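You operate a simulated robot arm through the tools that you are given. There is no shell and no other tool. Be economical: measure what you need, move in short steps, check, and stop when the job is done.

You run a simulated two-armed robot. Do the job below in one go: nothing can be reset, and whatever is moved stays where it is left.

Task
Carry the dustpan with both arms and set it on the bench top. Then close the waste drawer. Then take the square blue can and put it on the second shelf from the bottom of the open rack. Then put one of the wide caps from the board of the grey stand on top of the black tape roll. Then put the green loop cap on the green guide wheel. Then open the left door of the low cupboard, take the yellow wooden bar and put it on the upper left shelf of the low cupboard, then shut the door. Then open the middle drawer, take the cream wax block and put it in the inside of the middle drawer, then shut the drawer. Then open the bobbin drawer, take the white bobbin on the top of the dark filler stand and put it away in the inside of the bobbin drawer, then shut the drawer. Then take the small black bobbin and leave it on top of the cream tape roll. Then put the square yellow can on the top of the low cupboard. Then open the high cupboard door. Keep to this order. Set down upright: square blue can, green loop cap, white bobbin, square yellow can.

It is judged by the outcome, as a careful person would: the job done as asked, and still so three seconds after it is handed in. It fails if anything else is knocked over, pushed out of place, dropped, spilled or broken. Lids that push on must go on centred and level and be pressed home; caps that screw on are set level and turned clockwise until they are tight.

Robot
Two 7-joint arms with two-finger parallel grippers on one trunk, on a base that drives. Base frame: it is fixed to the floor where the robot stands at the start and does not move with it; the origin is under the middle of the robot, x ahead of it, y to its left, z up. Readings come in mm, rad, newtons and seconds.
The left shoulder is at the start at [70, 177, 1145], the right one opposite. With the tool pointing down near the work surface each hand reaches from about 100 to 640 mm from the robot's upright axis, wherever it stands, measured 20 degrees to its own side. Places, roughly: bench top [-1900, -2100, 800]; black tape roll (8x8x5 cm) [-1500, -300, 600]; bobbin drawer [-6800, -3600, 700]; cream tape roll (8x8x5 cm) [-5800, 3300, 800]; cream wax block (4x5x3 cm) [-5900, 3200, 800]; dustpan (28x20x12 cm) [700, 0, 800]; green guide wheel (6x6x3 cm) [-2100, 100, 600]; green loop cap (5x5x8 cm) [-2700, 200, 600]; high cupboard door [-3100, -3800, 1700]; inside of the bobbin drawer [-6800, -3600, 600]; inside of the middle drawer [-8800, 4200, 600]; left door of the low cupboard [700, -2400, 400]; middle drawer [-8700, 4200, 700]; second shelf of the open rack [-1800, -4000, 600]; small black bobbin (6x6x5 cm) [-6000, 3500, 800]; square blue can (11x6x18 cm) [600, -400, 900]; square yellow can (11x6x18 cm) [-1200, -2300, 900]; top of the low cupboard [900, -2800, 900]; upper left shelf of the low cupboard [900, -2400, 400]; waste drawer [500, -100, 500]; white bobbin (8x8x11 cm) [-6000, 3400, 900]; wide cap (6x6x4 cm) [-1400, 100, 600]; yellow wooden bar [-2250, -2000, 750]. Payload 3.43 kg a hand.
The TCP of each hand is the grasp point between the finger pads, 30 mm short of the fingertips. In the tool frame z runs along the fingers and y along their closing line. Largest opening 94 mm; finger width 28, thickness 10; the body of the gripper, 50 by 96 mm, starts 55 mm behind the TCP.
Orientation is that of the tool frame in the base frame, as [roll, pitch, yaw] about the fixed x, y, z axes, in that order (R = Rz(yaw) Ry(pitch) Rx(roll)). With the fingers straight down and closing along the base's y, the tool's x points along the base's -x, its y along +y and its z along -z.

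Tools
- The arms move only by the tool apply_moves. It takes "left_targets", "right_targets" or both (then of equal length, played together; a hand with none holds still); each is a list of rows, each a list of 3 entries, a list of its own where there are three numbers: the shift along the tool's x, y, z in mm, then the turn, a rotation vector about the tool's x, y, z in rad, then the opening, from 0 (shut) to 1 (fully open). In form: [[[tx, ty, tz], [wx, wy, wz], claw], ...]. A call has 1 to 8 rows; each row is the pose to reach, as a shift and turn from the pose commanded when the call began, along the tool's axes at that moment. Rows are played at 5 a second. More than 50 mm and 0.15 rad between two rows, or a gripper value outside its range, and nothing of the call is played. A pose out of reach is approached as far as the arm can. The call stops where the force on the tool passes 40 N (or 10 N more than at its start, if that is more) or the arm is blocked; 0.2 s more then pass. The fingers move at their own pace (about 153 mm/s each) and stop on an object; they squeeze with about 31 N. The grip force told is the motor's: it shows also when the fingers shut on nothing. Time passes only in rows, and 0.2 s behind the last, so rows that repeat a pose let the fingers close. It gives the time, the measured TCP pose, the force on the tool (base axes), the opening and the grip force at its end, in the units of the frame above (readings bear some noise), with the torque about the TCP (base axes, N m) and any sound that the robot's microphone picked up.
- Cameras (640 x 400 px; columns grow to the right, rows downward): "scene" is now at [121.5, -28.5, 1438.5]; the picture's right is [-0.39, -0.92, -0.00], its down [-0.72, 0.31, -0.62] and it looks along [0.57, -0.24, -0.79] (base axes); focal length 270 px, centre (320, 200). "left" rides on the left gripper at [76, -14, -102] in its tool frame; the picture's right is [0.18, 0.98, 0.00], its down [-0.75, 0.14, -0.64] and it looks along [-0.63, 0.12, 0.77] (tool axes); focal length 243 px, centre (320, 200). "right" rides on the right gripper at [76, 14, -103] in its tool frame; the picture's right is [-0.18, 0.98, 0.00], its down [-0.75, -0.14, -0.64] and it looks along [-0.63, -0.12, 0.77] (tool axes); focal length 243 px, centre (320, 200). There is no depth. A picture from a camera that has moved, and an enlarged one, comes with that camera's place and axes in the base frame and with its lens.
- capture(camera): a new picture of that camera. No time passes.
- move_column(by): slides the trunk up (or, below 0, down) by that many mm; the arms and the scene camera ride with it, the base frame stays. It gives what a move gives, with no picture.
- steer(legs): drives the robot by 1 to 6 legs, each [ahead, turn to the left] in mm and rad, along the robot's own axes; the way and the turn of a leg run together, so that a leg with both is an arc; at most 1500 mm and 3.142 rad a leg. The arms and the cameras ride along, it lands a little off, and it stops where it bumps. It gives what a move gives.
- turn_head(pan, tilt): turns the head with the scene camera to pan (to the left, within 1.501 rad either way) and tilt (down, from -0.506 to 1.204), counted from straight ahead of the robot. It gives what a move gives.
- enlarge(camera, box): a new picture of the part [left, top, right, bottom] of that camera's present view, enlarged. No time passes.
- hand_in(): hands the job in; it is judged then, once.

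Go step by step. Nothing tells you exact positions but the pictures and the camera data: compare them with the known pose of the tool, close in by small moves and look again before you grip or let go. The budget is 577 turns and 370 pictures, counting those below and the enlarged ones. Unless the task says otherwise, let go and move clear before handing in.

The tools are called after "Call:" as a command line: name --argument value ..., lists and objects as JSON in quotes. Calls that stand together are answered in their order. apply_moves: Moves the arms, as the interface text tells. Its arguments: {"type":"object","properties":{"left_targets":{"type":"array","items":{"type":"array"}},"right_targets":{"type":"array","items":{"type":"array"}}},"required":[]} The other tools are called the same way: move_column (by) slides the trunk up or down; steer (legs) drives the base; turn_head (pan, tilt) turns the head that bears the scene camera; capture (camera) takes a picture; enlarge (camera, box) takes an enlarged picture of a part of a camera's view; hand_in () hands the job in.

At the start:

```text
t: 0.0
left_tool_pos: [445.8, 79.4, 1150.2]
left_ee_rot: [-3.14, 0.0, 3.14]
left_force: [-0.3, -0.9, 0.2]
left_moment: [0.03, -0.03, 0.0]
left_width: 94.2
left_finger_force: 0.0
right_tool_pos: [382.5, -277.0, 1151.1]
right_ee_rot: [3.141, 0.001, -3.14]
right_force: [0.0, 0.4, -0.5]
right_moment: [0.02, 0.02, -0.01]
right_width: 94.2
right_finger_force: 0.1
trunk travel left (down, up): [-725.0, 115.0]
robot x, y, heading: [2.4, 0.1, -0.002]
head pan, tilt: [-0.401, 0.906]
```

scene: 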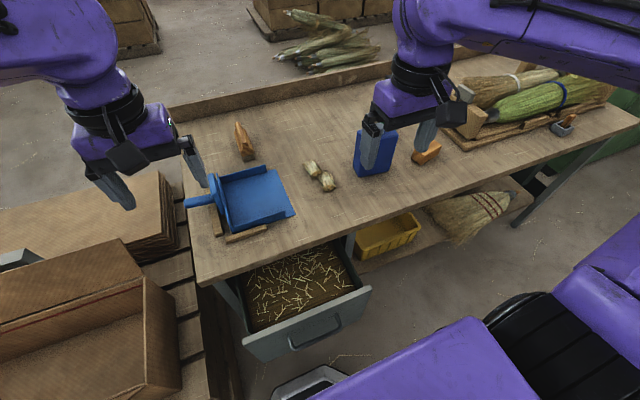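
right: 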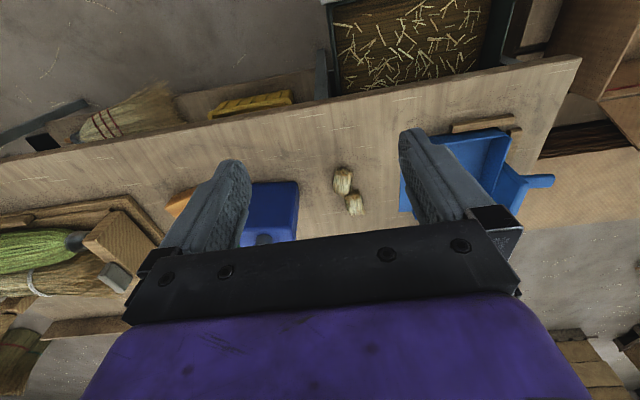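
left: 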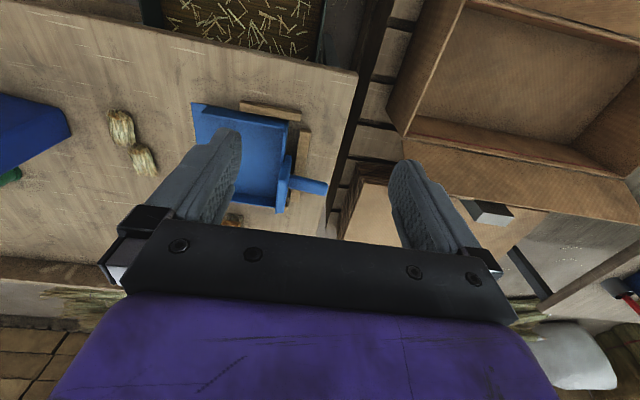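

I see the dustpan on the bench ahead, with its handle to the left, and the open waste drawer below it. I'll look at the dustpan closely first.

Call:
enlarge --camera "scene" --box '[170, 110, 350, 260]'

Call:
enlarge --camera "left" --box '[160, 70, 360, 240]'

```text
2.67 times, centred on (260, 185) of scene
camera zoom: at [121.5, -28.5, 1438.5], right [-0.39, -0.92, 0.0], down [-0.72, 0.31, -0.62], along [0.57, -0.24, -0.79], focal length 719 px, centre (480, 240)
```

zoom: 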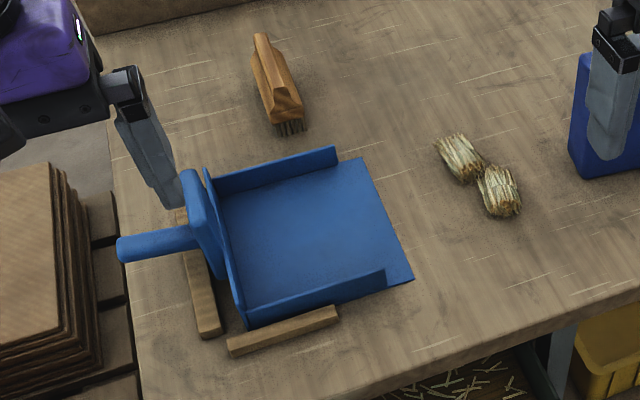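

```text
2.35 times, centred on (260, 155) of left
camera zoom: at [370.1, 64.0, 1253.3], right [-0.18, 0.98, 0.0], down [0.75, 0.14, 0.64], along [0.63, 0.12, -0.77], focal length 571 px, centre (461, 306)
```

zoom: 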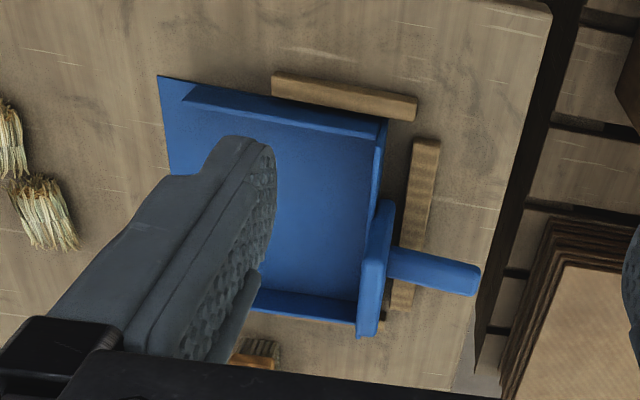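

The pan lies with its handle towards +y (about [660, 100, 865]) and its near side wall at x≈555. I'll turn both grippers to close along x, with the left one for the handle and the right one for the near wall.

Call:
apply_moves --left_targets '[[[-7, 4, 12], [0, 0, 0.149], 1], [[-14, 8, 25], [0, 0, 0.298], 1], [[-20, 12, 37], [0, 0, 0.447], 1], [[-27, 16, 50], [0, 0, 0.596], 1], [[-34, 20, 62], [0, 0, 0.745], 1], [[-40, 24, 75], [0, 0, 0.894], 1], [[-47, 28, 87], [0, 0, 1.043], 1], [[-54, 31, 100], [0, 0, 1.19], 1]]' --right_targets '[[[-8, 16, 12], [0, 0, -0.149], 1], [[-17, 32, 25], [0, 0, -0.298], 1], [[-25, 48, 37], [0, 0, -0.447], 1], [[-34, 64, 50], [0, 0, -0.596], 1], [[-42, 80, 62], [0, 0, -0.745], 1], [[-51, 96, 75], [0, 0, -0.894], 1], [[-60, 112, 87], [0, 0, -1.043], 1], [[-68, 127, 101], [0, 0, -1.19], 1]]'

```text
t: 1.8
left_tool_pos: [503.0, 110.2, 1049.6]
left_ee_rot: [-3.14, 0.0, 1.95]
left_force: [-0.2, 0.2, 0.3]
left_moment: [-0.04, -0.03, 0.01]
left_width: 94.0
left_finger_force: 0.1
right_tool_pos: [449.1, -147.9, 1051.7]
right_ee_rot: [3.142, 0.001, -1.948]
right_force: [-0.1, 0.4, -0.1]
right_moment: [-0.02, 0.01, 0.03]
right_width: 94.1
right_finger_force: 0.1
trunk travel left (down, up): [-725.0, 115.0]
robot x, y, heading: [1.4, 0.3, 0.0]
head pan, tilt: [-0.401, 0.906]
```

Call:
apply_moves --left_targets '[[[-14, 26, 12], [0, 0, 0.095], 1], [[-28, 52, 25], [0, 0, 0.19], 1], [[-42, 78, 37], [0, 0, 0.285], 1], [[-57, 103, 50], [0, 0, 0.38], 1]]' --right_targets '[[[-27, -18, 13], [0, 0, -0.095], 1], [[-54, -36, 26], [0, 0, -0.19], 1], [[-81, -54, 39], [0, 0, -0.285], 1], [[-107, -72, 52], [0, 0, -0.377], 1]]'

Call:
capture --camera "scene"

Call:
capture --camera "left"

Call:
capture --camera "right"

```text
t: 2.8
left_tool_pos: [620.6, 95.8, 1000.4]
left_ee_rot: [-3.138, -0.001, 1.569]
left_force: [0.1, 0.1, -0.6]
left_moment: [0.02, 0.02, 0.02]
left_width: 93.8
left_finger_force: 0.1
right_tool_pos: [559.6, -75.1, 998.4]
right_ee_rot: [-3.141, 0.0, -1.572]
right_force: [1.2, -0.2, 0.0]
right_moment: [0.0, 0.02, -0.04]
right_width: 94.1
right_finger_force: 0.1
trunk travel left (down, up): [-725.0, 115.0]
robot x, y, heading: [0.3, -0.8, 0.001]
head pan, tilt: [-0.401, 0.906]
```

```text
364 pictures are left
camera scene: at [126.1, -27.3, 1438.1], right [-0.39, -0.92, 0.0], down [-0.73, 0.31, -0.62], along [0.57, -0.24, -0.79], focal length 270 px, centre (320, 200)
```

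scene: 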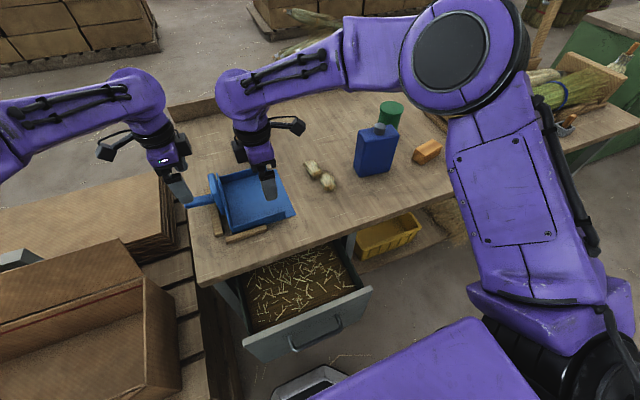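

```text
363 pictures are left
camera left: at [605.8, 171.0, 1102.3], right [0.98, 0.18, 0.0], down [0.14, -0.75, 0.64], along [0.12, -0.63, -0.77], focal length 243 px, centre (320, 200)
```

left: 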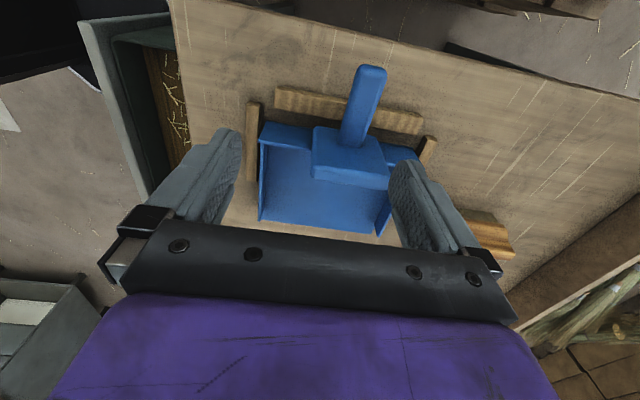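

```text
362 pictures are left
camera right: at [545.5, -151.8, 1101.3], right [-0.98, 0.18, 0.0], down [0.14, 0.75, 0.64], along [0.12, 0.63, -0.77], focal length 243 px, centre (320, 200)
```

right: 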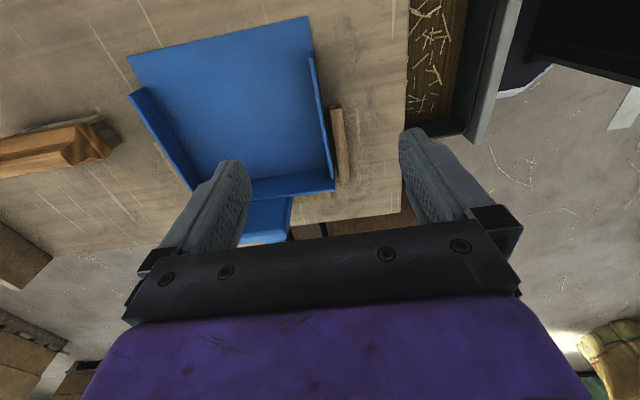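

The left camera puts the handle at about x=661, z≈866, and the right camera puts the near wall at x≈565, free of the strip for y from -109 to -51. I'll move above both and down.

Call:
apply_moves --left_targets '[[[2, 20, 20], [0, 0, 0], 0.8], [[4, 41, 40], [0, 0, 0], 0.8], [[4, 41, 75], [0, 0, 0], 0.8], [[4, 41, 95], [0, 0, 0], 0.8]]' --right_targets '[[[5, -5, 35], [0, 0, 0], 0.8], [[5, -5, 70], [0, 0, 0], 0.8], [[5, -5, 100], [0, 0, 0], 0.8], [[5, -5, 120], [0, 0, 0], 0.8]]'

Call:
capture --camera "left"

Call:
capture --camera "right"

```text
t: 3.8
left_tool_pos: [659.1, 99.7, 903.7]
left_ee_rot: [3.141, 0.0, 1.572]
left_force: [-0.3, -1.0, -0.7]
left_moment: [0.0, 0.06, -0.01]
left_width: 75.4
left_finger_force: 0.0
right_tool_pos: [562.4, -81.7, 879.5]
right_ee_rot: [3.142, -0.001, -1.572]
right_force: [-0.3, 0.0, 0.5]
right_moment: [0.0, 0.03, 0.0]
right_width: 74.9
right_finger_force: 0.1
trunk travel left (down, up): [-725.0, 115.0]
robot x, y, heading: [2.0, 1.3, 0.005]
head pan, tilt: [-0.401, 0.906]
```

```text
361 pictures are left
camera left: at [643.7, 175.5, 1006.0], right [0.98, 0.19, 0.0], down [0.14, -0.75, 0.64], along [0.12, -0.63, -0.77], focal length 243 px, centre (320, 200)
```

left: 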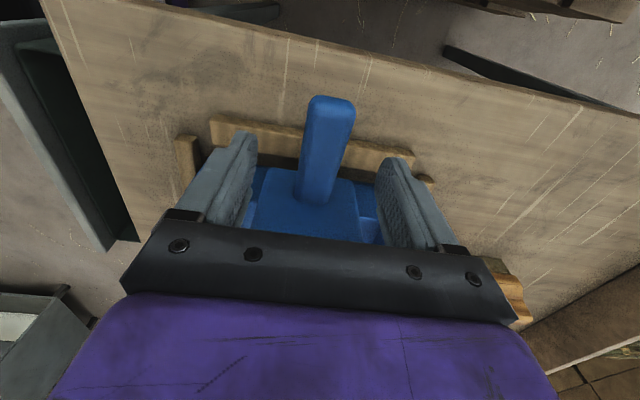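

```text
360 pictures are left
camera right: at [549.3, -157.9, 982.9], right [-0.98, 0.19, 0.0], down [0.14, 0.75, 0.64], along [0.12, 0.63, -0.77], focal length 243 px, centre (320, 200)
```

right: 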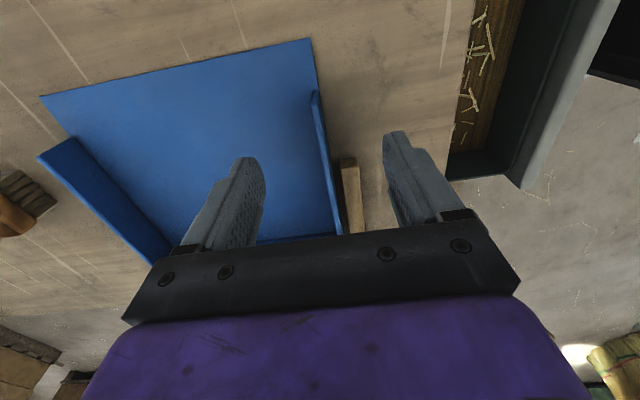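

Both hands are lined up. I'll go down to grip height.

Call:
apply_moves --left_targets '[[[0, 1, 15], [0, 0, 0], 0.8], [[0, 2, 38], [0, 0, 0], 0.8]]' --right_targets '[[[5, 0, 20], [0, 0, 0], 0.8], [[5, 0, 40], [0, 0, 0], 0.8]]'

Call:
capture --camera "right"

Call:
capture --camera "left"

```text
t: 4.4
left_tool_pos: [663.3, 100.1, 867.2]
left_ee_rot: [-3.141, 0.001, 1.571]
left_force: [0.2, -0.3, -0.4]
left_moment: [0.03, 0.01, 0.02]
left_width: 75.3
left_finger_force: 0.1
right_tool_pos: [563.7, -85.3, 840.3]
right_ee_rot: [3.141, -0.001, -1.571]
right_force: [0.8, -0.9, 0.0]
right_moment: [-0.03, 0.05, -0.01]
right_width: 75.4
right_finger_force: 0.0
trunk travel left (down, up): [-725.0, 115.0]
robot x, y, heading: [-1.0, -1.8, 0.0]
head pan, tilt: [-0.401, 0.906]
```

```text
359 pictures are left
camera right: at [549.6, -161.9, 942.2], right [-0.98, 0.19, 0.0], down [0.14, 0.75, 0.64], along [0.12, 0.63, -0.77], focal length 243 px, centre (320, 200)
```

right: 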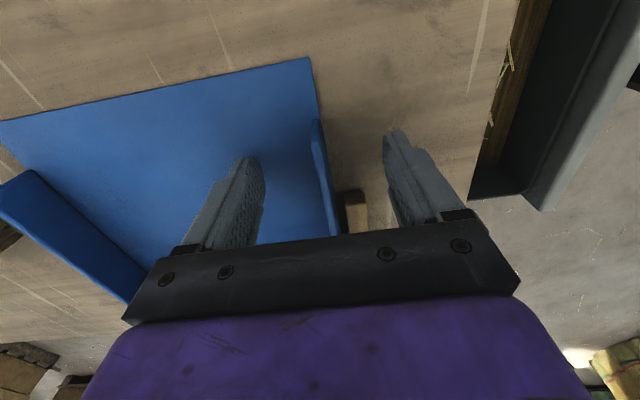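

```text
358 pictures are left
camera left: at [648.5, 176.3, 969.1], right [0.98, 0.19, 0.0], down [0.14, -0.75, 0.64], along [0.12, -0.63, -0.77], focal length 243 px, centre (320, 200)
```

left: 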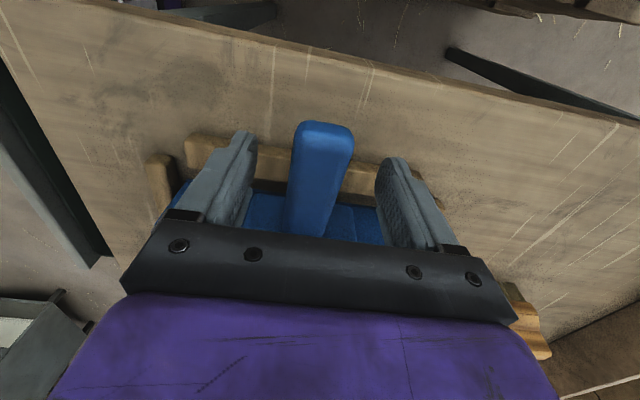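

Call:
apply_moves --left_targets '[[[0, 0, 0], [0, 0, 0], 0.4], [[0, 0, 0], [0, 0, 0], 0.0], [[0, 0, 0], [0, 0, 0], 0.0], [[0, 0, 0], [0, 0, 0], 0.0]]' --right_targets '[[[0, 0, 2], [0, 0, 0], 0.4], [[0, 0, 2], [0, 0, 0], 0.0], [[0, 0, 2], [0, 0, 0], 0.0], [[0, 0, 2], [0, 0, 0], 0.0]]'

Call:
capture --camera "right"

Call:
capture --camera "left"

```text
t: 5.4
left_tool_pos: [661.7, 100.1, 868.0]
left_ee_rot: [-3.141, 0.001, 1.57]
left_force: [-4.1, -2.1, 5.4]
left_moment: [-0.2, -0.01, -0.48]
left_width: 32.1
left_finger_force: 30.7
right_tool_pos: [562.7, -86.7, 837.2]
right_ee_rot: [-3.14, 0.002, -1.574]
right_force: [6.4, 1.6, -0.1]
right_moment: [-0.29, -0.04, -0.27]
right_width: 9.0
right_finger_force: 31.3
trunk travel left (down, up): [-725.0, 115.0]
robot x, y, heading: [-0.1, 0.9, -0.003]
head pan, tilt: [-0.401, 0.906]
```

```text
357 pictures are left
camera right: at [548.4, -162.4, 940.7], right [-0.98, 0.19, 0.0], down [0.14, 0.75, 0.64], along [0.12, 0.63, -0.77], focal length 243 px, centre (320, 200)
```

right: 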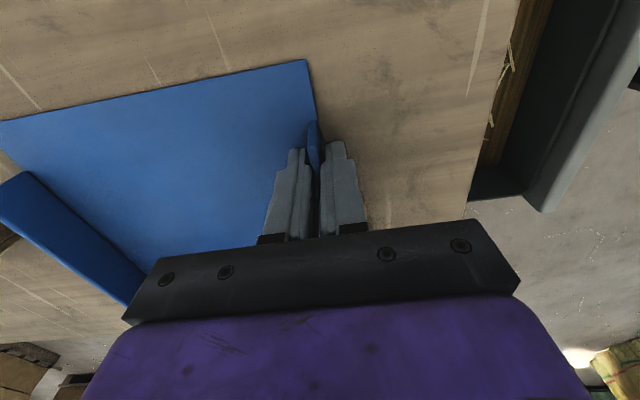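

```text
356 pictures are left
camera left: at [646.8, 175.9, 970.5], right [0.98, 0.18, 0.0], down [0.14, -0.75, 0.64], along [0.12, -0.63, -0.77], focal length 243 px, centre (320, 200)
```

left: 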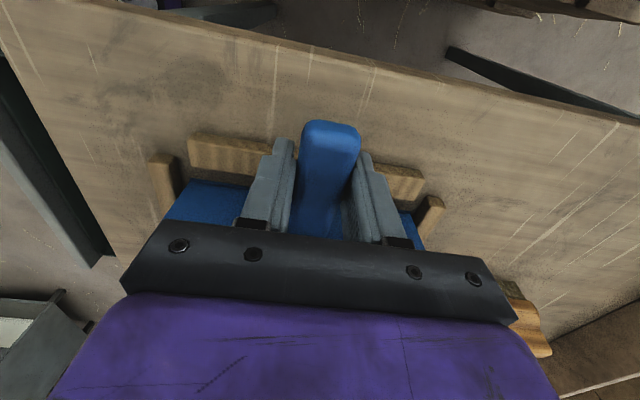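

Both grips are firm. I'll lift with the trunk.

Call:
move_column --by 100

Call:
capture --camera "scene"

```text
t: 6.7
left_tool_pos: [661.5, 100.7, 967.2]
left_ee_rot: [-3.141, -0.001, 1.57]
left_force: [-4.7, -3.1, -3.0]
left_moment: [0.15, -0.03, -0.33]
left_width: 32.0
left_finger_force: 30.6
right_tool_pos: [562.5, -86.7, 937.8]
right_ee_rot: [-3.139, 0.002, -1.574]
right_force: [5.1, 3.0, 0.5]
right_moment: [0.17, -0.02, -0.21]
right_width: 9.0
right_finger_force: 31.2
trunk travel left (down, up): [-825.0, 15.0]
robot x, y, heading: [-0.0, 1.2, -0.005]
head pan, tilt: [-0.401, 0.906]
```

```text
355 pictures are left
camera scene: at [122.4, -28.3, 1538.3], right [-0.39, -0.92, 0.0], down [-0.72, 0.31, -0.62], along [0.57, -0.24, -0.79], focal length 270 px, centre (320, 200)
```

scene: 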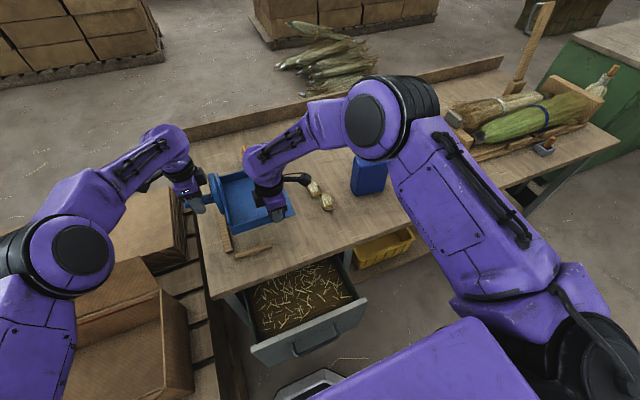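

The pan is up. Before driving I'll look round to learn the room.

Call:
turn_head --pan -1.5 --tilt 0.35

Call:
capture --camera "scene"

Call:
turn_head --pan 1.5 --tilt 0.35

Call:
capture --camera "scene"

```text
t: 8.1
left_tool_pos: [662.1, 99.9, 967.8]
left_ee_rot: [3.142, 0.001, 1.57]
left_force: [-6.1, -4.2, -4.6]
left_moment: [0.3, 0.0, -0.44]
left_width: 32.1
left_finger_force: 31.1
right_tool_pos: [563.3, -85.8, 937.8]
right_ee_rot: [-3.139, 0.0, -1.574]
right_force: [5.2, 5.1, 1.6]
right_moment: [0.15, -0.01, -0.25]
right_width: 9.1
right_finger_force: 30.8
trunk travel left (down, up): [-825.0, 15.0]
robot x, y, heading: [-4.2, -2.4, 0.003]
head pan, tilt: [-1.499, 0.351]
```

```text
354 pictures are left
camera scene: at [59.6, -91.8, 1586.3], right [-1.0, -0.07, 0.0], down [-0.03, 0.34, -0.94], along [0.07, -0.94, -0.34], focal length 270 px, centre (320, 200)
```

scene: 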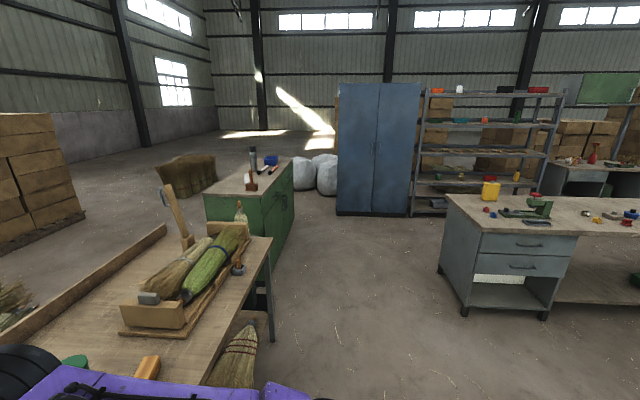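

```text
t: 10.7
left_tool_pos: [661.2, 101.1, 967.7]
left_ee_rot: [3.142, 0.0, 1.57]
left_force: [-7.3, -6.7, -2.5]
left_moment: [0.07, 0.06, -0.41]
left_width: 32.2
left_finger_force: 31.6
right_tool_pos: [561.7, -85.8, 937.3]
right_ee_rot: [-3.141, 0.001, -1.575]
right_force: [6.8, 7.1, 1.5]
right_moment: [0.17, 0.0, -0.25]
right_width: 9.2
right_finger_force: 31.1
trunk travel left (down, up): [-825.0, 15.0]
robot x, y, heading: [-4.0, -1.1, -0.005]
head pan, tilt: [1.499, 0.351]
```

```text
353 pictures are left
camera scene: at [59.5, 94.0, 1586.3], right [1.0, -0.07, 0.0], down [-0.03, -0.34, -0.94], along [0.07, 0.94, -0.34], focal length 270 px, centre (320, 200)
```

scene: 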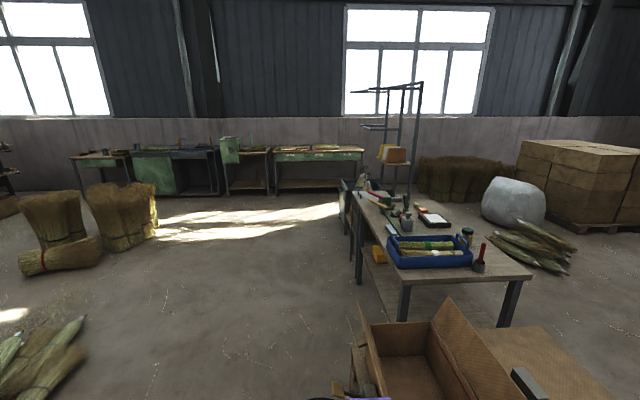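

The bench with the yellow can spans roughly x -850 to -2700 and y -1715 to -2530, and it faces +y. I'll back away, turn to face -y, and look at the stand area behind.

Call:
steer --legs '[[-450, 0], [0, -1.571]]'

Call:
turn_head --pan -1.3 --tilt 0.5

Call:
capture --camera "scene"

Call:
turn_head --pan -0.3 --tilt 0.5

Call:
capture --camera "scene"

```text
t: 17.2
left_tool_pos: [-354.5, -663.9, 966.9]
left_ee_rot: [-3.141, 0.0, -0.015]
left_force: [-3.9, 5.8, -2.4]
left_moment: [0.06, -0.2, -0.4]
left_width: 32.1
left_finger_force: 30.9
right_tool_pos: [-540.2, -560.7, 937.2]
right_ee_rot: [-3.139, -0.001, 3.124]
right_force: [4.2, -6.0, 1.8]
right_moment: [-0.04, -0.06, -0.23]
right_width: 9.0
right_finger_force: 31.0
trunk travel left (down, up): [-825.0, 15.0]
robot x, y, heading: [-446.5, 0.4, -1.586]
head pan, tilt: [1.499, 0.351]
```

```text
t: 19.7
left_tool_pos: [-355.1, -663.4, 967.2]
left_ee_rot: [-3.14, 0.0, -0.014]
left_force: [1.2, 2.4, -2.1]
left_moment: [-0.03, -0.26, -0.47]
left_width: 32.0
left_finger_force: 30.8
right_tool_pos: [-539.3, -560.4, 937.7]
right_ee_rot: [-3.14, 0.003, 3.126]
right_force: [-2.6, -3.1, 1.0]
right_moment: [-0.01, -0.1, -0.24]
right_width: 9.0
right_finger_force: 30.8
trunk travel left (down, up): [-825.0, 15.0]
robot x, y, heading: [-445.6, -4.5, -1.586]
head pan, tilt: [-1.3, 0.499]
```

```text
352 pictures are left
camera scene: at [-532.2, -72.2, 1572.7], right [-0.25, 0.97, 0.0], down [0.46, 0.12, -0.88], along [-0.85, -0.22, -0.48], focal length 270 px, centre (320, 200)
```

scene: 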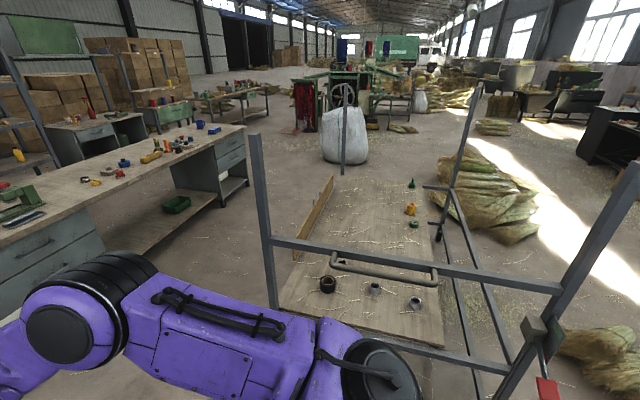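

```text
t: 20.9
left_tool_pos: [-355.3, -661.7, 967.8]
left_ee_rot: [-3.141, -0.001, -0.015]
left_force: [1.8, 2.9, -2.1]
left_moment: [0.04, -0.11, -0.42]
left_width: 32.1
left_finger_force: 31.0
right_tool_pos: [-540.0, -560.4, 937.6]
right_ee_rot: [-3.14, 0.001, 3.124]
right_force: [-1.2, -2.4, 0.7]
right_moment: [-0.03, -0.12, -0.25]
right_width: 9.2
right_finger_force: 30.5
trunk travel left (down, up): [-825.0, 15.0]
robot x, y, heading: [-445.8, -1.3, -1.587]
head pan, tilt: [-0.3, 0.499]
```

```text
351 pictures are left
camera scene: at [-472.5, -135.6, 1572.6], right [-0.95, 0.31, 0.0], down [0.15, 0.46, -0.88], along [-0.27, -0.83, -0.48], focal length 270 px, centre (320, 200)
```

scene: 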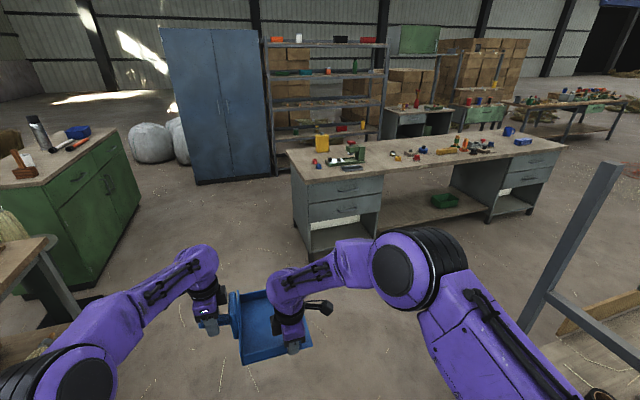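

The stand's platform is at y≥-450 and the bench front at y≈-1715, so there is a clear corridor. I'll drive down to y≈-1000, turn to face -x, and view the bench.

Call:
steer --legs '[[1000, 0], [0, -1.556], [700, 0]]'

Call:
turn_head --pan 0.9 --tilt 0.6

Call:
capture --camera "scene"

```text
t: 33.3
left_tool_pos: [-1831.7, -1043.4, 968.0]
left_ee_rot: [3.141, 0.001, -1.605]
left_force: [2.5, 0.4, -1.9]
left_moment: [-0.05, -0.07, -0.37]
left_width: 32.0
left_finger_force: 31.3
right_tool_pos: [-1726.7, -858.8, 937.3]
right_ee_rot: [-3.139, 0.001, 1.533]
right_force: [-3.1, -0.2, 0.5]
right_moment: [-0.09, 0.03, -0.25]
right_width: 8.9
right_finger_force: 31.0
trunk travel left (down, up): [-825.0, 15.0]
robot x, y, heading: [-1170.3, -961.7, 3.107]
head pan, tilt: [-0.3, 0.499]
```

```text
t: 34.7
left_tool_pos: [-1832.9, -1041.4, 966.7]
left_ee_rot: [3.141, -0.001, -1.603]
left_force: [2.1, -1.4, -1.8]
left_moment: [-0.11, -0.13, -0.34]
left_width: 32.2
left_finger_force: 31.2
right_tool_pos: [-1727.6, -859.0, 937.9]
right_ee_rot: [-3.14, 0.001, 1.533]
right_force: [-2.5, 1.3, -0.3]
right_moment: [0.04, -0.02, -0.19]
right_width: 9.0
right_finger_force: 30.9
trunk travel left (down, up): [-825.0, 15.0]
robot x, y, heading: [-1162.7, -966.8, 3.108]
head pan, tilt: [0.901, 0.6]
```

```text
350 pictures are left
camera scene: at [-1273.3, -1028.4, 1563.6], right [-0.76, 0.65, 0.0], down [0.37, 0.43, -0.82], along [-0.53, -0.63, -0.57], focal length 270 px, centre (320, 200)
```

scene: 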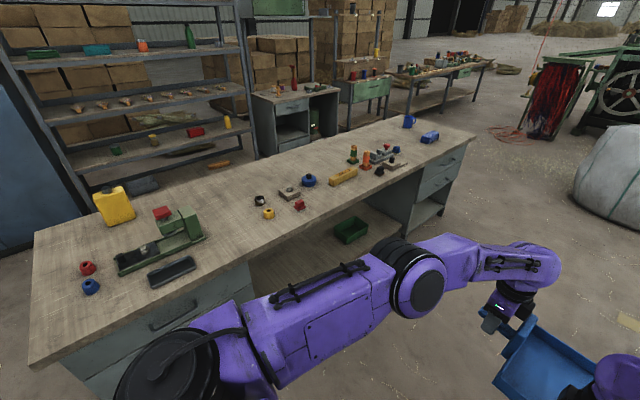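

There is a free zone near the far end of the bench, between the bar cluster (x≈-2700) and the blue box (x≈-3200). I'll drive on along the corridor, keeping away from the stand, and look closer.

Call:
steer --legs '[[0, 0.1], [1300, 0]]'

Call:
turn_head --pan 1.2 --tilt 0.65

Call:
capture --camera "scene"

```text
t: 41.8
left_tool_pos: [-3127.7, -1209.0, 967.8]
left_ee_rot: [3.141, 0.0, -1.494]
left_force: [2.3, 0.2, -2.5]
left_moment: [-0.09, -0.1, -0.37]
left_width: 32.1
left_finger_force: 31.2
right_tool_pos: [-3041.6, -1014.9, 937.4]
right_ee_rot: [-3.137, 0.001, 1.644]
right_force: [-2.2, -0.7, 0.0]
right_moment: [-0.1, 0.01, -0.19]
right_width: 8.9
right_finger_force: 30.8
trunk travel left (down, up): [-825.0, 15.0]
robot x, y, heading: [-2475.2, -1056.6, -3.068]
head pan, tilt: [0.901, 0.6]
```

```text
t: 42.6
left_tool_pos: [-3126.2, -1209.2, 967.1]
left_ee_rot: [-3.14, -0.001, -1.494]
left_force: [1.9, -0.6, -0.7]
left_moment: [0.08, -0.17, -0.26]
left_width: 31.9
left_finger_force: 30.9
right_tool_pos: [-3042.3, -1014.0, 935.9]
right_ee_rot: [-3.141, -0.001, 1.644]
right_force: [-1.8, 0.8, -1.6]
right_moment: [0.0, -0.04, -0.13]
right_width: 8.8
right_finger_force: 30.8
trunk travel left (down, up): [-825.0, 15.0]
robot x, y, heading: [-2472.9, -1054.8, -3.063]
head pan, tilt: [1.201, 0.649]
```

```text
349 pictures are left
camera scene: at [-2548.1, -1143.2, 1559.3], right [-0.96, 0.29, 0.0], down [0.18, 0.58, -0.8], along [-0.23, -0.76, -0.6], focal length 270 px, centre (320, 200)
```

scene: 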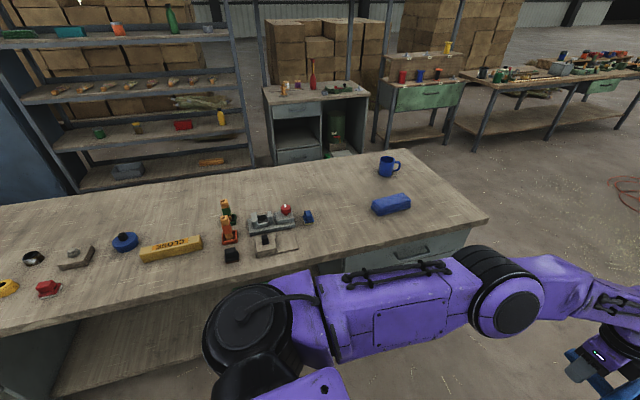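

The far end has a clear area in front of the blue box, x≈-2780 to -3060 and y≈-1740 to -1930. I'll drive to (-2910, -1090) and turn to face the bench.

Call:
steer --legs '[[437, 0], [0, 1.494]]'

Call:
turn_head --pan 0 --tilt 0.8

Call:
capture --camera "scene"

```text
t: 48.9
left_tool_pos: [-2819.0, -1753.9, 967.4]
left_ee_rot: [3.141, 0.001, -0.006]
left_force: [1.4, 1.5, -1.3]
left_moment: [0.12, -0.04, -0.34]
left_width: 32.1
left_finger_force: 30.6
right_tool_pos: [-3003.8, -1652.6, 937.6]
right_ee_rot: [-3.139, 0.002, 3.131]
right_force: [-1.5, -2.3, 0.3]
right_moment: [0.02, -0.04, -0.15]
right_width: 9.0
right_finger_force: 31.0
trunk travel left (down, up): [-825.0, 15.0]
robot x, y, heading: [-2912.5, -1093.4, -1.581]
head pan, tilt: [1.201, 0.649]
```

```text
t: 50.3
left_tool_pos: [-2818.0, -1753.8, 968.0]
left_ee_rot: [3.141, 0.0, -0.007]
left_force: [1.5, 1.2, -1.9]
left_moment: [0.09, -0.1, -0.28]
left_width: 31.9
left_finger_force: 30.9
right_tool_pos: [-3004.2, -1654.8, 935.6]
right_ee_rot: [-3.139, -0.001, 3.131]
right_force: [-1.2, -1.7, -0.6]
right_moment: [0.02, 0.05, -0.1]
right_width: 9.0
right_finger_force: 30.5
trunk travel left (down, up): [-825.0, 15.0]
robot x, y, heading: [-2915.2, -1095.6, -1.575]
head pan, tilt: [0.0, 0.799]
```

```text
348 pictures are left
camera scene: at [-2912.5, -1222.2, 1546.7], right [-1.0, 0.01, 0.0], down [0.0, 0.72, -0.7], along [0.0, -0.7, -0.72], focal length 270 px, centre (320, 200)
```

scene: 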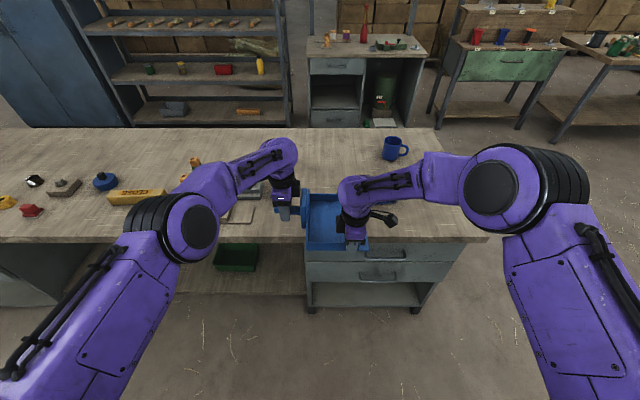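

The pan still overhangs the front edge (edge y≈-1770). I'll drive 155 mm ahead and shift both hands 40 mm towards +x, away from the blue box.

Call:
steer --legs '[[155, 0]]'

Call:
apply_moves --left_targets '[[[13, 0, 0], [0, 0, 0], 0], [[26, 0, 0], [0, 0, 0], 0], [[40, 0, 0], [0, 0, 0], 0]]' --right_targets '[[[-13, 0, 0], [0, 0, 0], 0], [[-26, 0, 0], [0, 0, 0], 0], [[-40, 0, 0], [0, 0, 0], 0]]'

Call:
capture --camera "scene"

Call:
capture --camera "right"

Call:
capture --camera "left"

```text
t: 51.7
left_tool_pos: [-2816.3, -1908.0, 967.9]
left_ee_rot: [3.141, 0.0, -0.003]
left_force: [1.0, 1.6, -2.3]
left_moment: [0.0, -0.09, -0.37]
left_width: 32.3
left_finger_force: 31.2
right_tool_pos: [-3000.6, -1806.9, 938.6]
right_ee_rot: [-3.138, 0.001, 3.138]
right_force: [-2.2, -1.6, 0.6]
right_moment: [0.0, -0.13, -0.15]
right_width: 9.0
right_finger_force: 30.7
trunk travel left (down, up): [-825.0, 15.0]
robot x, y, heading: [-2914.3, -1247.1, -1.572]
head pan, tilt: [0.0, 0.799]
```

```text
t: 52.5
left_tool_pos: [-2775.1, -1910.2, 966.3]
left_ee_rot: [-3.14, -0.002, -0.002]
left_force: [-0.1, -0.1, 1.8]
left_moment: [0.34, 0.14, 0.0]
left_width: 32.0
left_finger_force: 31.0
right_tool_pos: [-2960.8, -1810.0, 936.0]
right_ee_rot: [-3.14, 0.0, 3.136]
right_force: [0.6, 0.2, -2.6]
right_moment: [0.02, 0.31, 0.01]
right_width: 9.0
right_finger_force: 31.5
trunk travel left (down, up): [-825.0, 15.0]
robot x, y, heading: [-2912.0, -1250.6, -1.571]
head pan, tilt: [0.0, 0.799]
```

```text
347 pictures are left
camera scene: at [-2911.3, -1378.3, 1546.5], right [-1.0, 0.0, 0.0], down [0.0, 0.72, -0.7], along [0.0, -0.7, -0.72], focal length 270 px, centre (320, 200)
```

scene: 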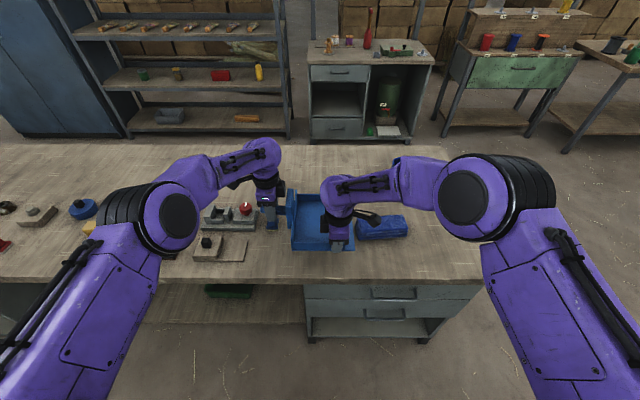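

```text
346 pictures are left
camera right: at [-3036.3, -1795.8, 1040.1], right [0.19, 0.98, 0.0], down [0.75, -0.14, 0.64], along [0.63, -0.12, -0.77], focal length 243 px, centre (320, 200)
```

right: 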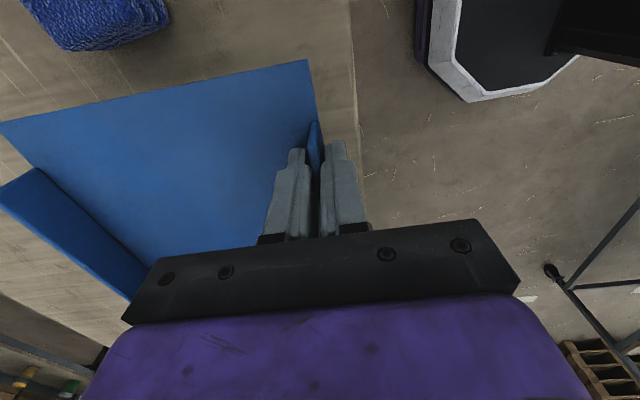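

```text
345 pictures are left
camera left: at [-2698.8, -1896.5, 1068.3], right [0.18, -0.98, 0.0], down [-0.75, -0.14, 0.64], along [-0.63, -0.12, -0.77], focal length 243 px, centre (320, 200)
```

left: 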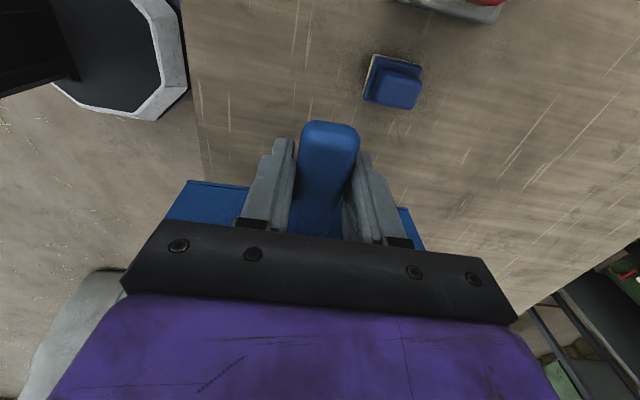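

The pan fits, with about 20 mm to spare on the box and block sides and clear of the front edge. I'll lower it with the trunk.

Call:
move_column --by -90

Call:
capture --camera "right"

Call:
capture --camera "left"

```text
t: 53.8
left_tool_pos: [-2776.5, -1908.4, 877.2]
left_ee_rot: [-3.141, -0.002, -0.003]
left_force: [0.9, 0.0, 0.1]
left_moment: [0.17, 0.18, -0.05]
left_width: 32.1
left_finger_force: 31.2
right_tool_pos: [-2963.2, -1808.9, 848.3]
right_ee_rot: [-3.139, 0.001, 3.137]
right_force: [-0.1, -0.4, -2.5]
right_moment: [0.02, -0.05, 0.06]
right_width: 9.1
right_finger_force: 31.2
trunk travel left (down, up): [-735.0, 105.0]
robot x, y, heading: [-2912.3, -1244.1, -1.573]
head pan, tilt: [0.0, 0.799]
```

```text
344 pictures are left
camera right: at [-3037.6, -1795.0, 951.0], right [0.19, 0.98, 0.0], down [0.75, -0.14, 0.64], along [0.63, -0.12, -0.77], focal length 243 px, centre (320, 200)
```

right: 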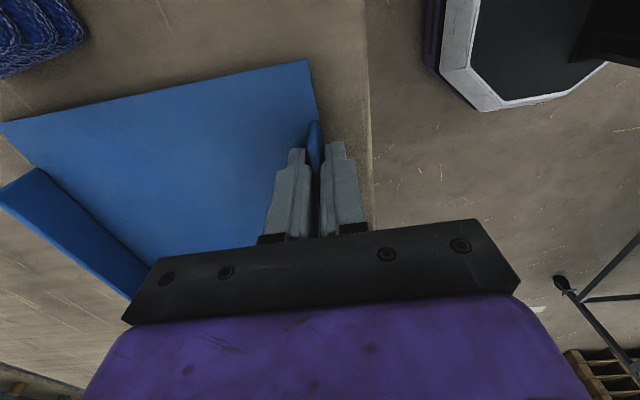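

```text
343 pictures are left
camera left: at [-2699.9, -1895.4, 979.3], right [0.18, -0.98, 0.0], down [-0.75, -0.14, 0.64], along [-0.63, -0.12, -0.77], focal length 243 px, centre (320, 200)
```

left: 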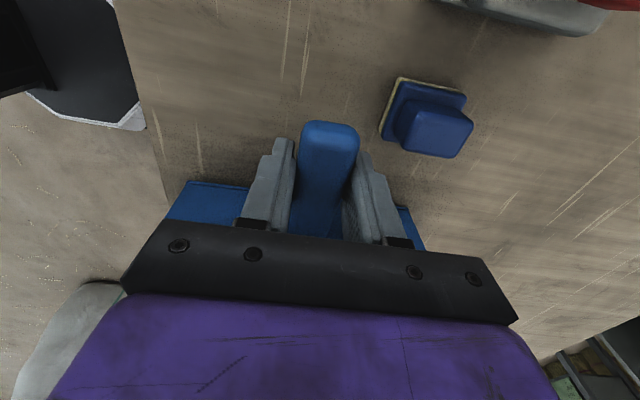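

Call:
move_column --by -18

Call:
move_column --by -8

```text
t: 54.4
left_tool_pos: [-2776.2, -1907.6, 864.4]
left_ee_rot: [3.131, -0.001, -0.001]
left_force: [1.0, -5.9, 24.7]
left_moment: [0.08, 0.03, -0.12]
left_width: 32.5
left_finger_force: 31.1
right_tool_pos: [-2963.0, -1808.3, 835.6]
right_ee_rot: [-3.13, 0.004, 3.133]
right_force: [0.0, -6.7, 24.3]
right_moment: [0.0, -0.01, 0.05]
right_width: 9.3
right_finger_force: 30.9
trunk travel left (down, up): [-717.0, 123.0]
robot x, y, heading: [-2913.8, -1245.9, -1.571]
head pan, tilt: [0.0, 0.799]
```

```text
t: 54.8
left_tool_pos: [-2776.8, -1907.7, 862.4]
left_ee_rot: [3.131, 0.0, -0.002]
left_force: [-0.4, 4.2, 9.2]
left_moment: [-0.05, -0.22, -0.09]
left_width: 32.3
left_finger_force: 30.8
right_tool_pos: [-2962.3, -1809.2, 833.9]
right_ee_rot: [-3.129, 0.003, 3.134]
right_force: [-2.4, 5.2, 13.5]
right_moment: [0.07, -0.07, 0.07]
right_width: 8.8
right_finger_force: 31.2
trunk travel left (down, up): [-715.0, 125.0]
robot x, y, heading: [-2917.0, -1250.5, -1.577]
head pan, tilt: [0.0, 0.799]
stopped: the force on the tool passed its limit at 46 N (the readings are from after the stop); the commanded pose is now the measured one
```

The pan rests on the bench. I'll let go with small openings and lift straight up.

Call:
apply_moves --left_targets '[[[0, 0, 0], [0, 0, 0], 0.52], [[0, 0, 0], [0, 0, 0], 0.52], [[0, 0, -30], [0, 0, 0], 0.52], [[0, 0, -75], [0, 0, 0], 0.52], [[0, 0, -120], [0, 0, 0], 0.52]]' --right_targets '[[[0, 0, 0], [0, 0, 0], 0.4], [[0, 0, 0], [0, 0, 0], 0.4], [[0, 0, -30], [0, 0, 0], 0.4], [[0, 0, -75], [0, 0, 0], 0.4], [[0, 0, -120], [0, 0, 0], 0.4]]'

Call:
steer --legs '[[-300, 0]]'

Call:
capture --camera "scene"

```text
t: 56.0
left_tool_pos: [-2773.2, -1910.3, 978.4]
left_ee_rot: [3.138, 0.0, -0.001]
left_force: [-0.7, 0.4, 1.0]
left_moment: [0.04, 0.03, 0.02]
left_width: 48.9
left_finger_force: 0.0
right_tool_pos: [-2961.7, -1808.7, 949.9]
right_ee_rot: [-3.134, 0.002, 3.137]
right_force: [-0.6, -0.8, -0.7]
right_moment: [0.0, 0.0, 0.04]
right_width: 37.2
right_finger_force: 0.1
trunk travel left (down, up): [-715.0, 125.0]
robot x, y, heading: [-2914.0, -1245.8, -1.568]
head pan, tilt: [0.0, 0.799]
```

```text
t: 58.0
left_tool_pos: [-2779.2, -1619.9, 977.7]
left_ee_rot: [3.136, -0.001, -0.011]
left_force: [-0.1, 0.2, -0.3]
left_moment: [0.0, 0.0, -0.01]
left_width: 48.9
left_finger_force: 0.1
right_tool_pos: [-2966.4, -1516.3, 952.2]
right_ee_rot: [-3.137, 0.004, 3.123]
right_force: [0.4, -0.2, 0.2]
right_moment: [0.02, -0.01, 0.04]
right_width: 37.5
right_finger_force: 0.2
trunk travel left (down, up): [-715.0, 125.0]
robot x, y, heading: [-2909.6, -954.2, -1.586]
head pan, tilt: [0.0, 0.799]
```

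```text
342 pictures are left
camera scene: at [-2911.8, -1084.8, 1436.7], right [-1.0, 0.01, 0.0], down [0.01, 0.72, -0.7], along [-0.01, -0.7, -0.72], focal length 270 px, centre (320, 200)
```

scene: 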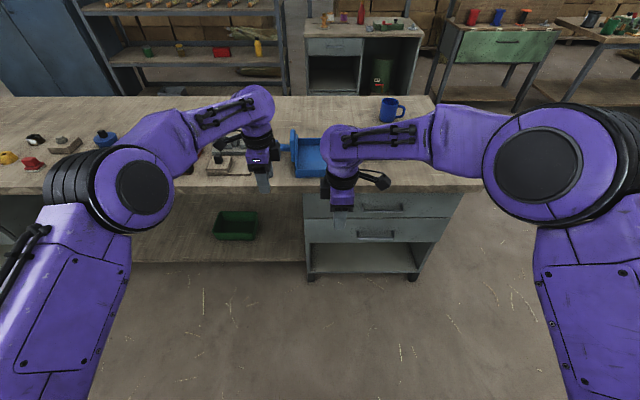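

The dustpan sits well on the bench. Next I'll drive back to the waste drawer, left along the corridor and then diagonally to the first bench.

Call:
steer --legs '[[0, 1.58], [1500, 0], [700, 0], [0, 0.92]]'

```text
t: 75.1
left_tool_pos: [-405.3, -348.8, 977.4]
left_ee_rot: [3.137, 0.0, 2.478]
left_force: [-0.1, 0.2, -0.8]
left_moment: [-0.03, 0.04, 0.01]
left_width: 48.7
left_finger_force: 0.0
right_tool_pos: [-319.6, -544.9, 950.5]
right_ee_rot: [-3.135, 0.002, -0.669]
right_force: [0.6, 0.1, 0.9]
right_moment: [0.01, -0.02, -0.01]
right_width: 37.6
right_finger_force: 0.0
trunk travel left (down, up): [-715.0, 125.0]
robot x, y, heading: [-707.8, -961.5, 0.905]
head pan, tilt: [0.0, 0.799]
```

Call:
steer --legs '[[0, 0.185], [990, 0], [0, -1.09]]'

Call:
turn_head --pan -0.1 --tilt 0.8

Call:
capture --camera "scene"

```text
t: 83.6
left_tool_pos: [414.3, 33.2, 977.7]
left_ee_rot: [3.136, 0.0, 1.562]
left_force: [-0.2, -0.3, -0.9]
left_moment: [-0.01, -0.02, -0.01]
left_width: 49.0
left_finger_force: 0.1
right_tool_pos: [312.1, -153.6, 948.5]
right_ee_rot: [-3.134, 0.002, -1.584]
right_force: [-0.2, -0.5, -0.6]
right_moment: [0.02, 0.01, -0.02]
right_width: 37.7
right_finger_force: 0.0
trunk travel left (down, up): [-715.0, 125.0]
robot x, y, heading: [-250.5, -98.6, -0.01]
head pan, tilt: [0.0, 0.799]
```

```text
t: 84.3
left_tool_pos: [414.6, 33.5, 978.1]
left_ee_rot: [3.139, -0.001, 1.561]
left_force: [1.1, 0.2, -0.1]
left_moment: [0.0, 0.04, 0.01]
left_width: 49.1
left_finger_force: 0.1
right_tool_pos: [310.8, -153.5, 950.8]
right_ee_rot: [-3.134, 0.005, -1.584]
right_force: [-0.1, 0.6, 0.5]
right_moment: [-0.01, -0.01, 0.04]
right_width: 37.5
right_finger_force: 0.1
trunk travel left (down, up): [-715.0, 125.0]
robot x, y, heading: [-252.1, -100.7, -0.011]
head pan, tilt: [-0.099, 0.799]
```

```text
341 pictures are left
camera scene: at [-117.6, -109.3, 1436.8], right [-0.11, -0.99, 0.0], down [-0.71, 0.08, -0.7], along [0.69, -0.08, -0.72], focal length 270 px, centre (320, 200)
```

scene: 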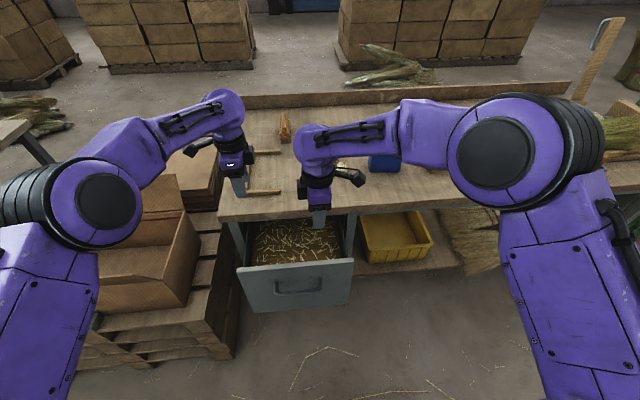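

The drawer front is at about x≈300, with a handle near z≈600. I'll back off 280, lower the trunk, and turn the right hand to point forward.

Call:
steer --legs '[[-280, 0]]'

Call:
move_column --by -400

Call:
apply_moves --right_targets '[[[0, 0, 0], [0.149, 0, 0], 0], [[0, 0, 0], [0.298, 0, 0], 0], [[0, 0, 0], [0.447, 0, 0], 0], [[0, 0, 0], [0.596, 0, 0], 0], [[0, 0, 0], [0.745, 0, 0], 0], [[0, 0, 0], [0.894, 0, 0], 0], [[0, 0, 0], [1.043, 0, 0], 0], [[0, 0, 0], [1.19, 0, 0], 0]]'

Call:
capture --camera "scene"

```text
t: 86.2
left_tool_pos: [140.1, 32.7, 976.9]
left_ee_rot: [3.138, 0.0, 1.552]
left_force: [-0.4, -0.4, -0.2]
left_moment: [-0.01, -0.03, 0.03]
left_width: 49.1
left_finger_force: 0.1
right_tool_pos: [35.5, -154.3, 949.6]
right_ee_rot: [-3.134, 0.002, -1.595]
right_force: [0.8, 0.6, -0.3]
right_moment: [0.02, 0.01, 0.0]
right_width: 37.8
right_finger_force: 0.1
trunk travel left (down, up): [-715.0, 125.0]
robot x, y, heading: [-527.3, -97.0, -0.019]
head pan, tilt: [-0.099, 0.799]
```

```text
t: 90.1
left_tool_pos: [141.2, 32.9, 578.1]
left_ee_rot: [3.137, -0.001, 1.555]
left_force: [0.2, -0.6, -0.1]
left_moment: [-0.01, -0.02, 0.02]
left_width: 48.9
left_finger_force: 0.1
right_tool_pos: [35.5, -153.2, 549.9]
right_ee_rot: [-3.136, 0.002, -1.594]
right_force: [0.2, -0.1, -0.7]
right_moment: [0.0, -0.04, -0.01]
right_width: 37.8
right_finger_force: 0.1
trunk travel left (down, up): [-315.0, 525.0]
robot x, y, heading: [-524.1, -95.8, -0.013]
head pan, tilt: [-0.099, 0.799]
```

```text
t: 91.9
left_tool_pos: [139.7, 33.1, 578.7]
left_ee_rot: [3.138, 0.0, 1.553]
left_force: [-0.2, 0.0, -0.7]
left_moment: [-0.01, -0.05, 0.0]
left_width: 48.6
left_finger_force: 0.1
right_tool_pos: [35.5, -154.2, 552.3]
right_ee_rot: [-1.943, 0.004, -1.591]
right_force: [-0.3, 0.3, 0.2]
right_moment: [0.0, -0.02, 0.06]
right_width: 0.0
right_finger_force: 30.8
trunk travel left (down, up): [-315.0, 525.0]
robot x, y, heading: [-525.5, -95.0, -0.019]
head pan, tilt: [-0.099, 0.799]
```

```text
340 pictures are left
camera scene: at [-394.0, -106.1, 1036.8], right [-0.12, -0.99, 0.0], down [-0.71, 0.08, -0.7], along [0.69, -0.08, -0.72], focal length 270 px, centre (320, 200)
```

scene: 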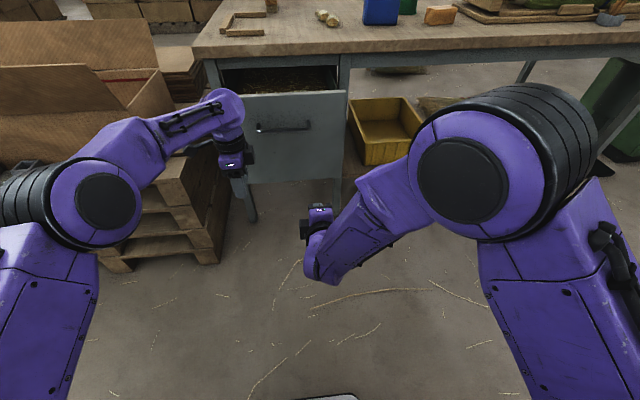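

The panel spans y -253 to 15, its top is at 727, and its handle is at about z 640. I'll bring the closed right fingers level to the panel's middle at z≈540.

Call:
apply_moves --right_targets '[[[-7, -13, 38], [0.1, 0, 0], 0], [[-14, -26, 76], [0.2, 0, 0], 0], [[-21, -39, 114], [0.3, 0, 0], 0], [[-28, -52, 152], [0.38, 0, 0], 0], [[-34, -65, 190], [0.38, 0, 0], 0]]'

Call:
capture --camera "scene"

```text
t: 93.1
left_tool_pos: [139.8, 32.1, 577.7]
left_ee_rot: [3.137, 0.0, 1.553]
left_force: [0.1, -0.5, -0.3]
left_moment: [-0.03, 0.0, 0.0]
left_width: 48.9
left_finger_force: 0.1
right_tool_pos: [237.2, -123.5, 541.8]
right_ee_rot: [-1.565, -0.001, -1.593]
right_force: [0.3, 0.2, 0.3]
right_moment: [-0.02, 0.01, 0.01]
right_width: 0.0
right_finger_force: 31.6
trunk travel left (down, up): [-315.0, 525.0]
robot x, y, heading: [-528.1, -95.3, -0.019]
head pan, tilt: [-0.099, 0.799]
```

```text
339 pictures are left
camera scene: at [-393.7, -106.2, 1036.8], right [-0.12, -0.99, 0.0], down [-0.71, 0.08, -0.7], along [0.69, -0.08, -0.72], focal length 270 px, centre (320, 200)
```

scene: 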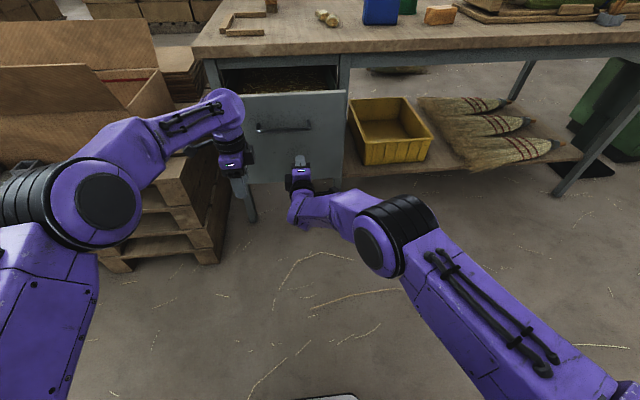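

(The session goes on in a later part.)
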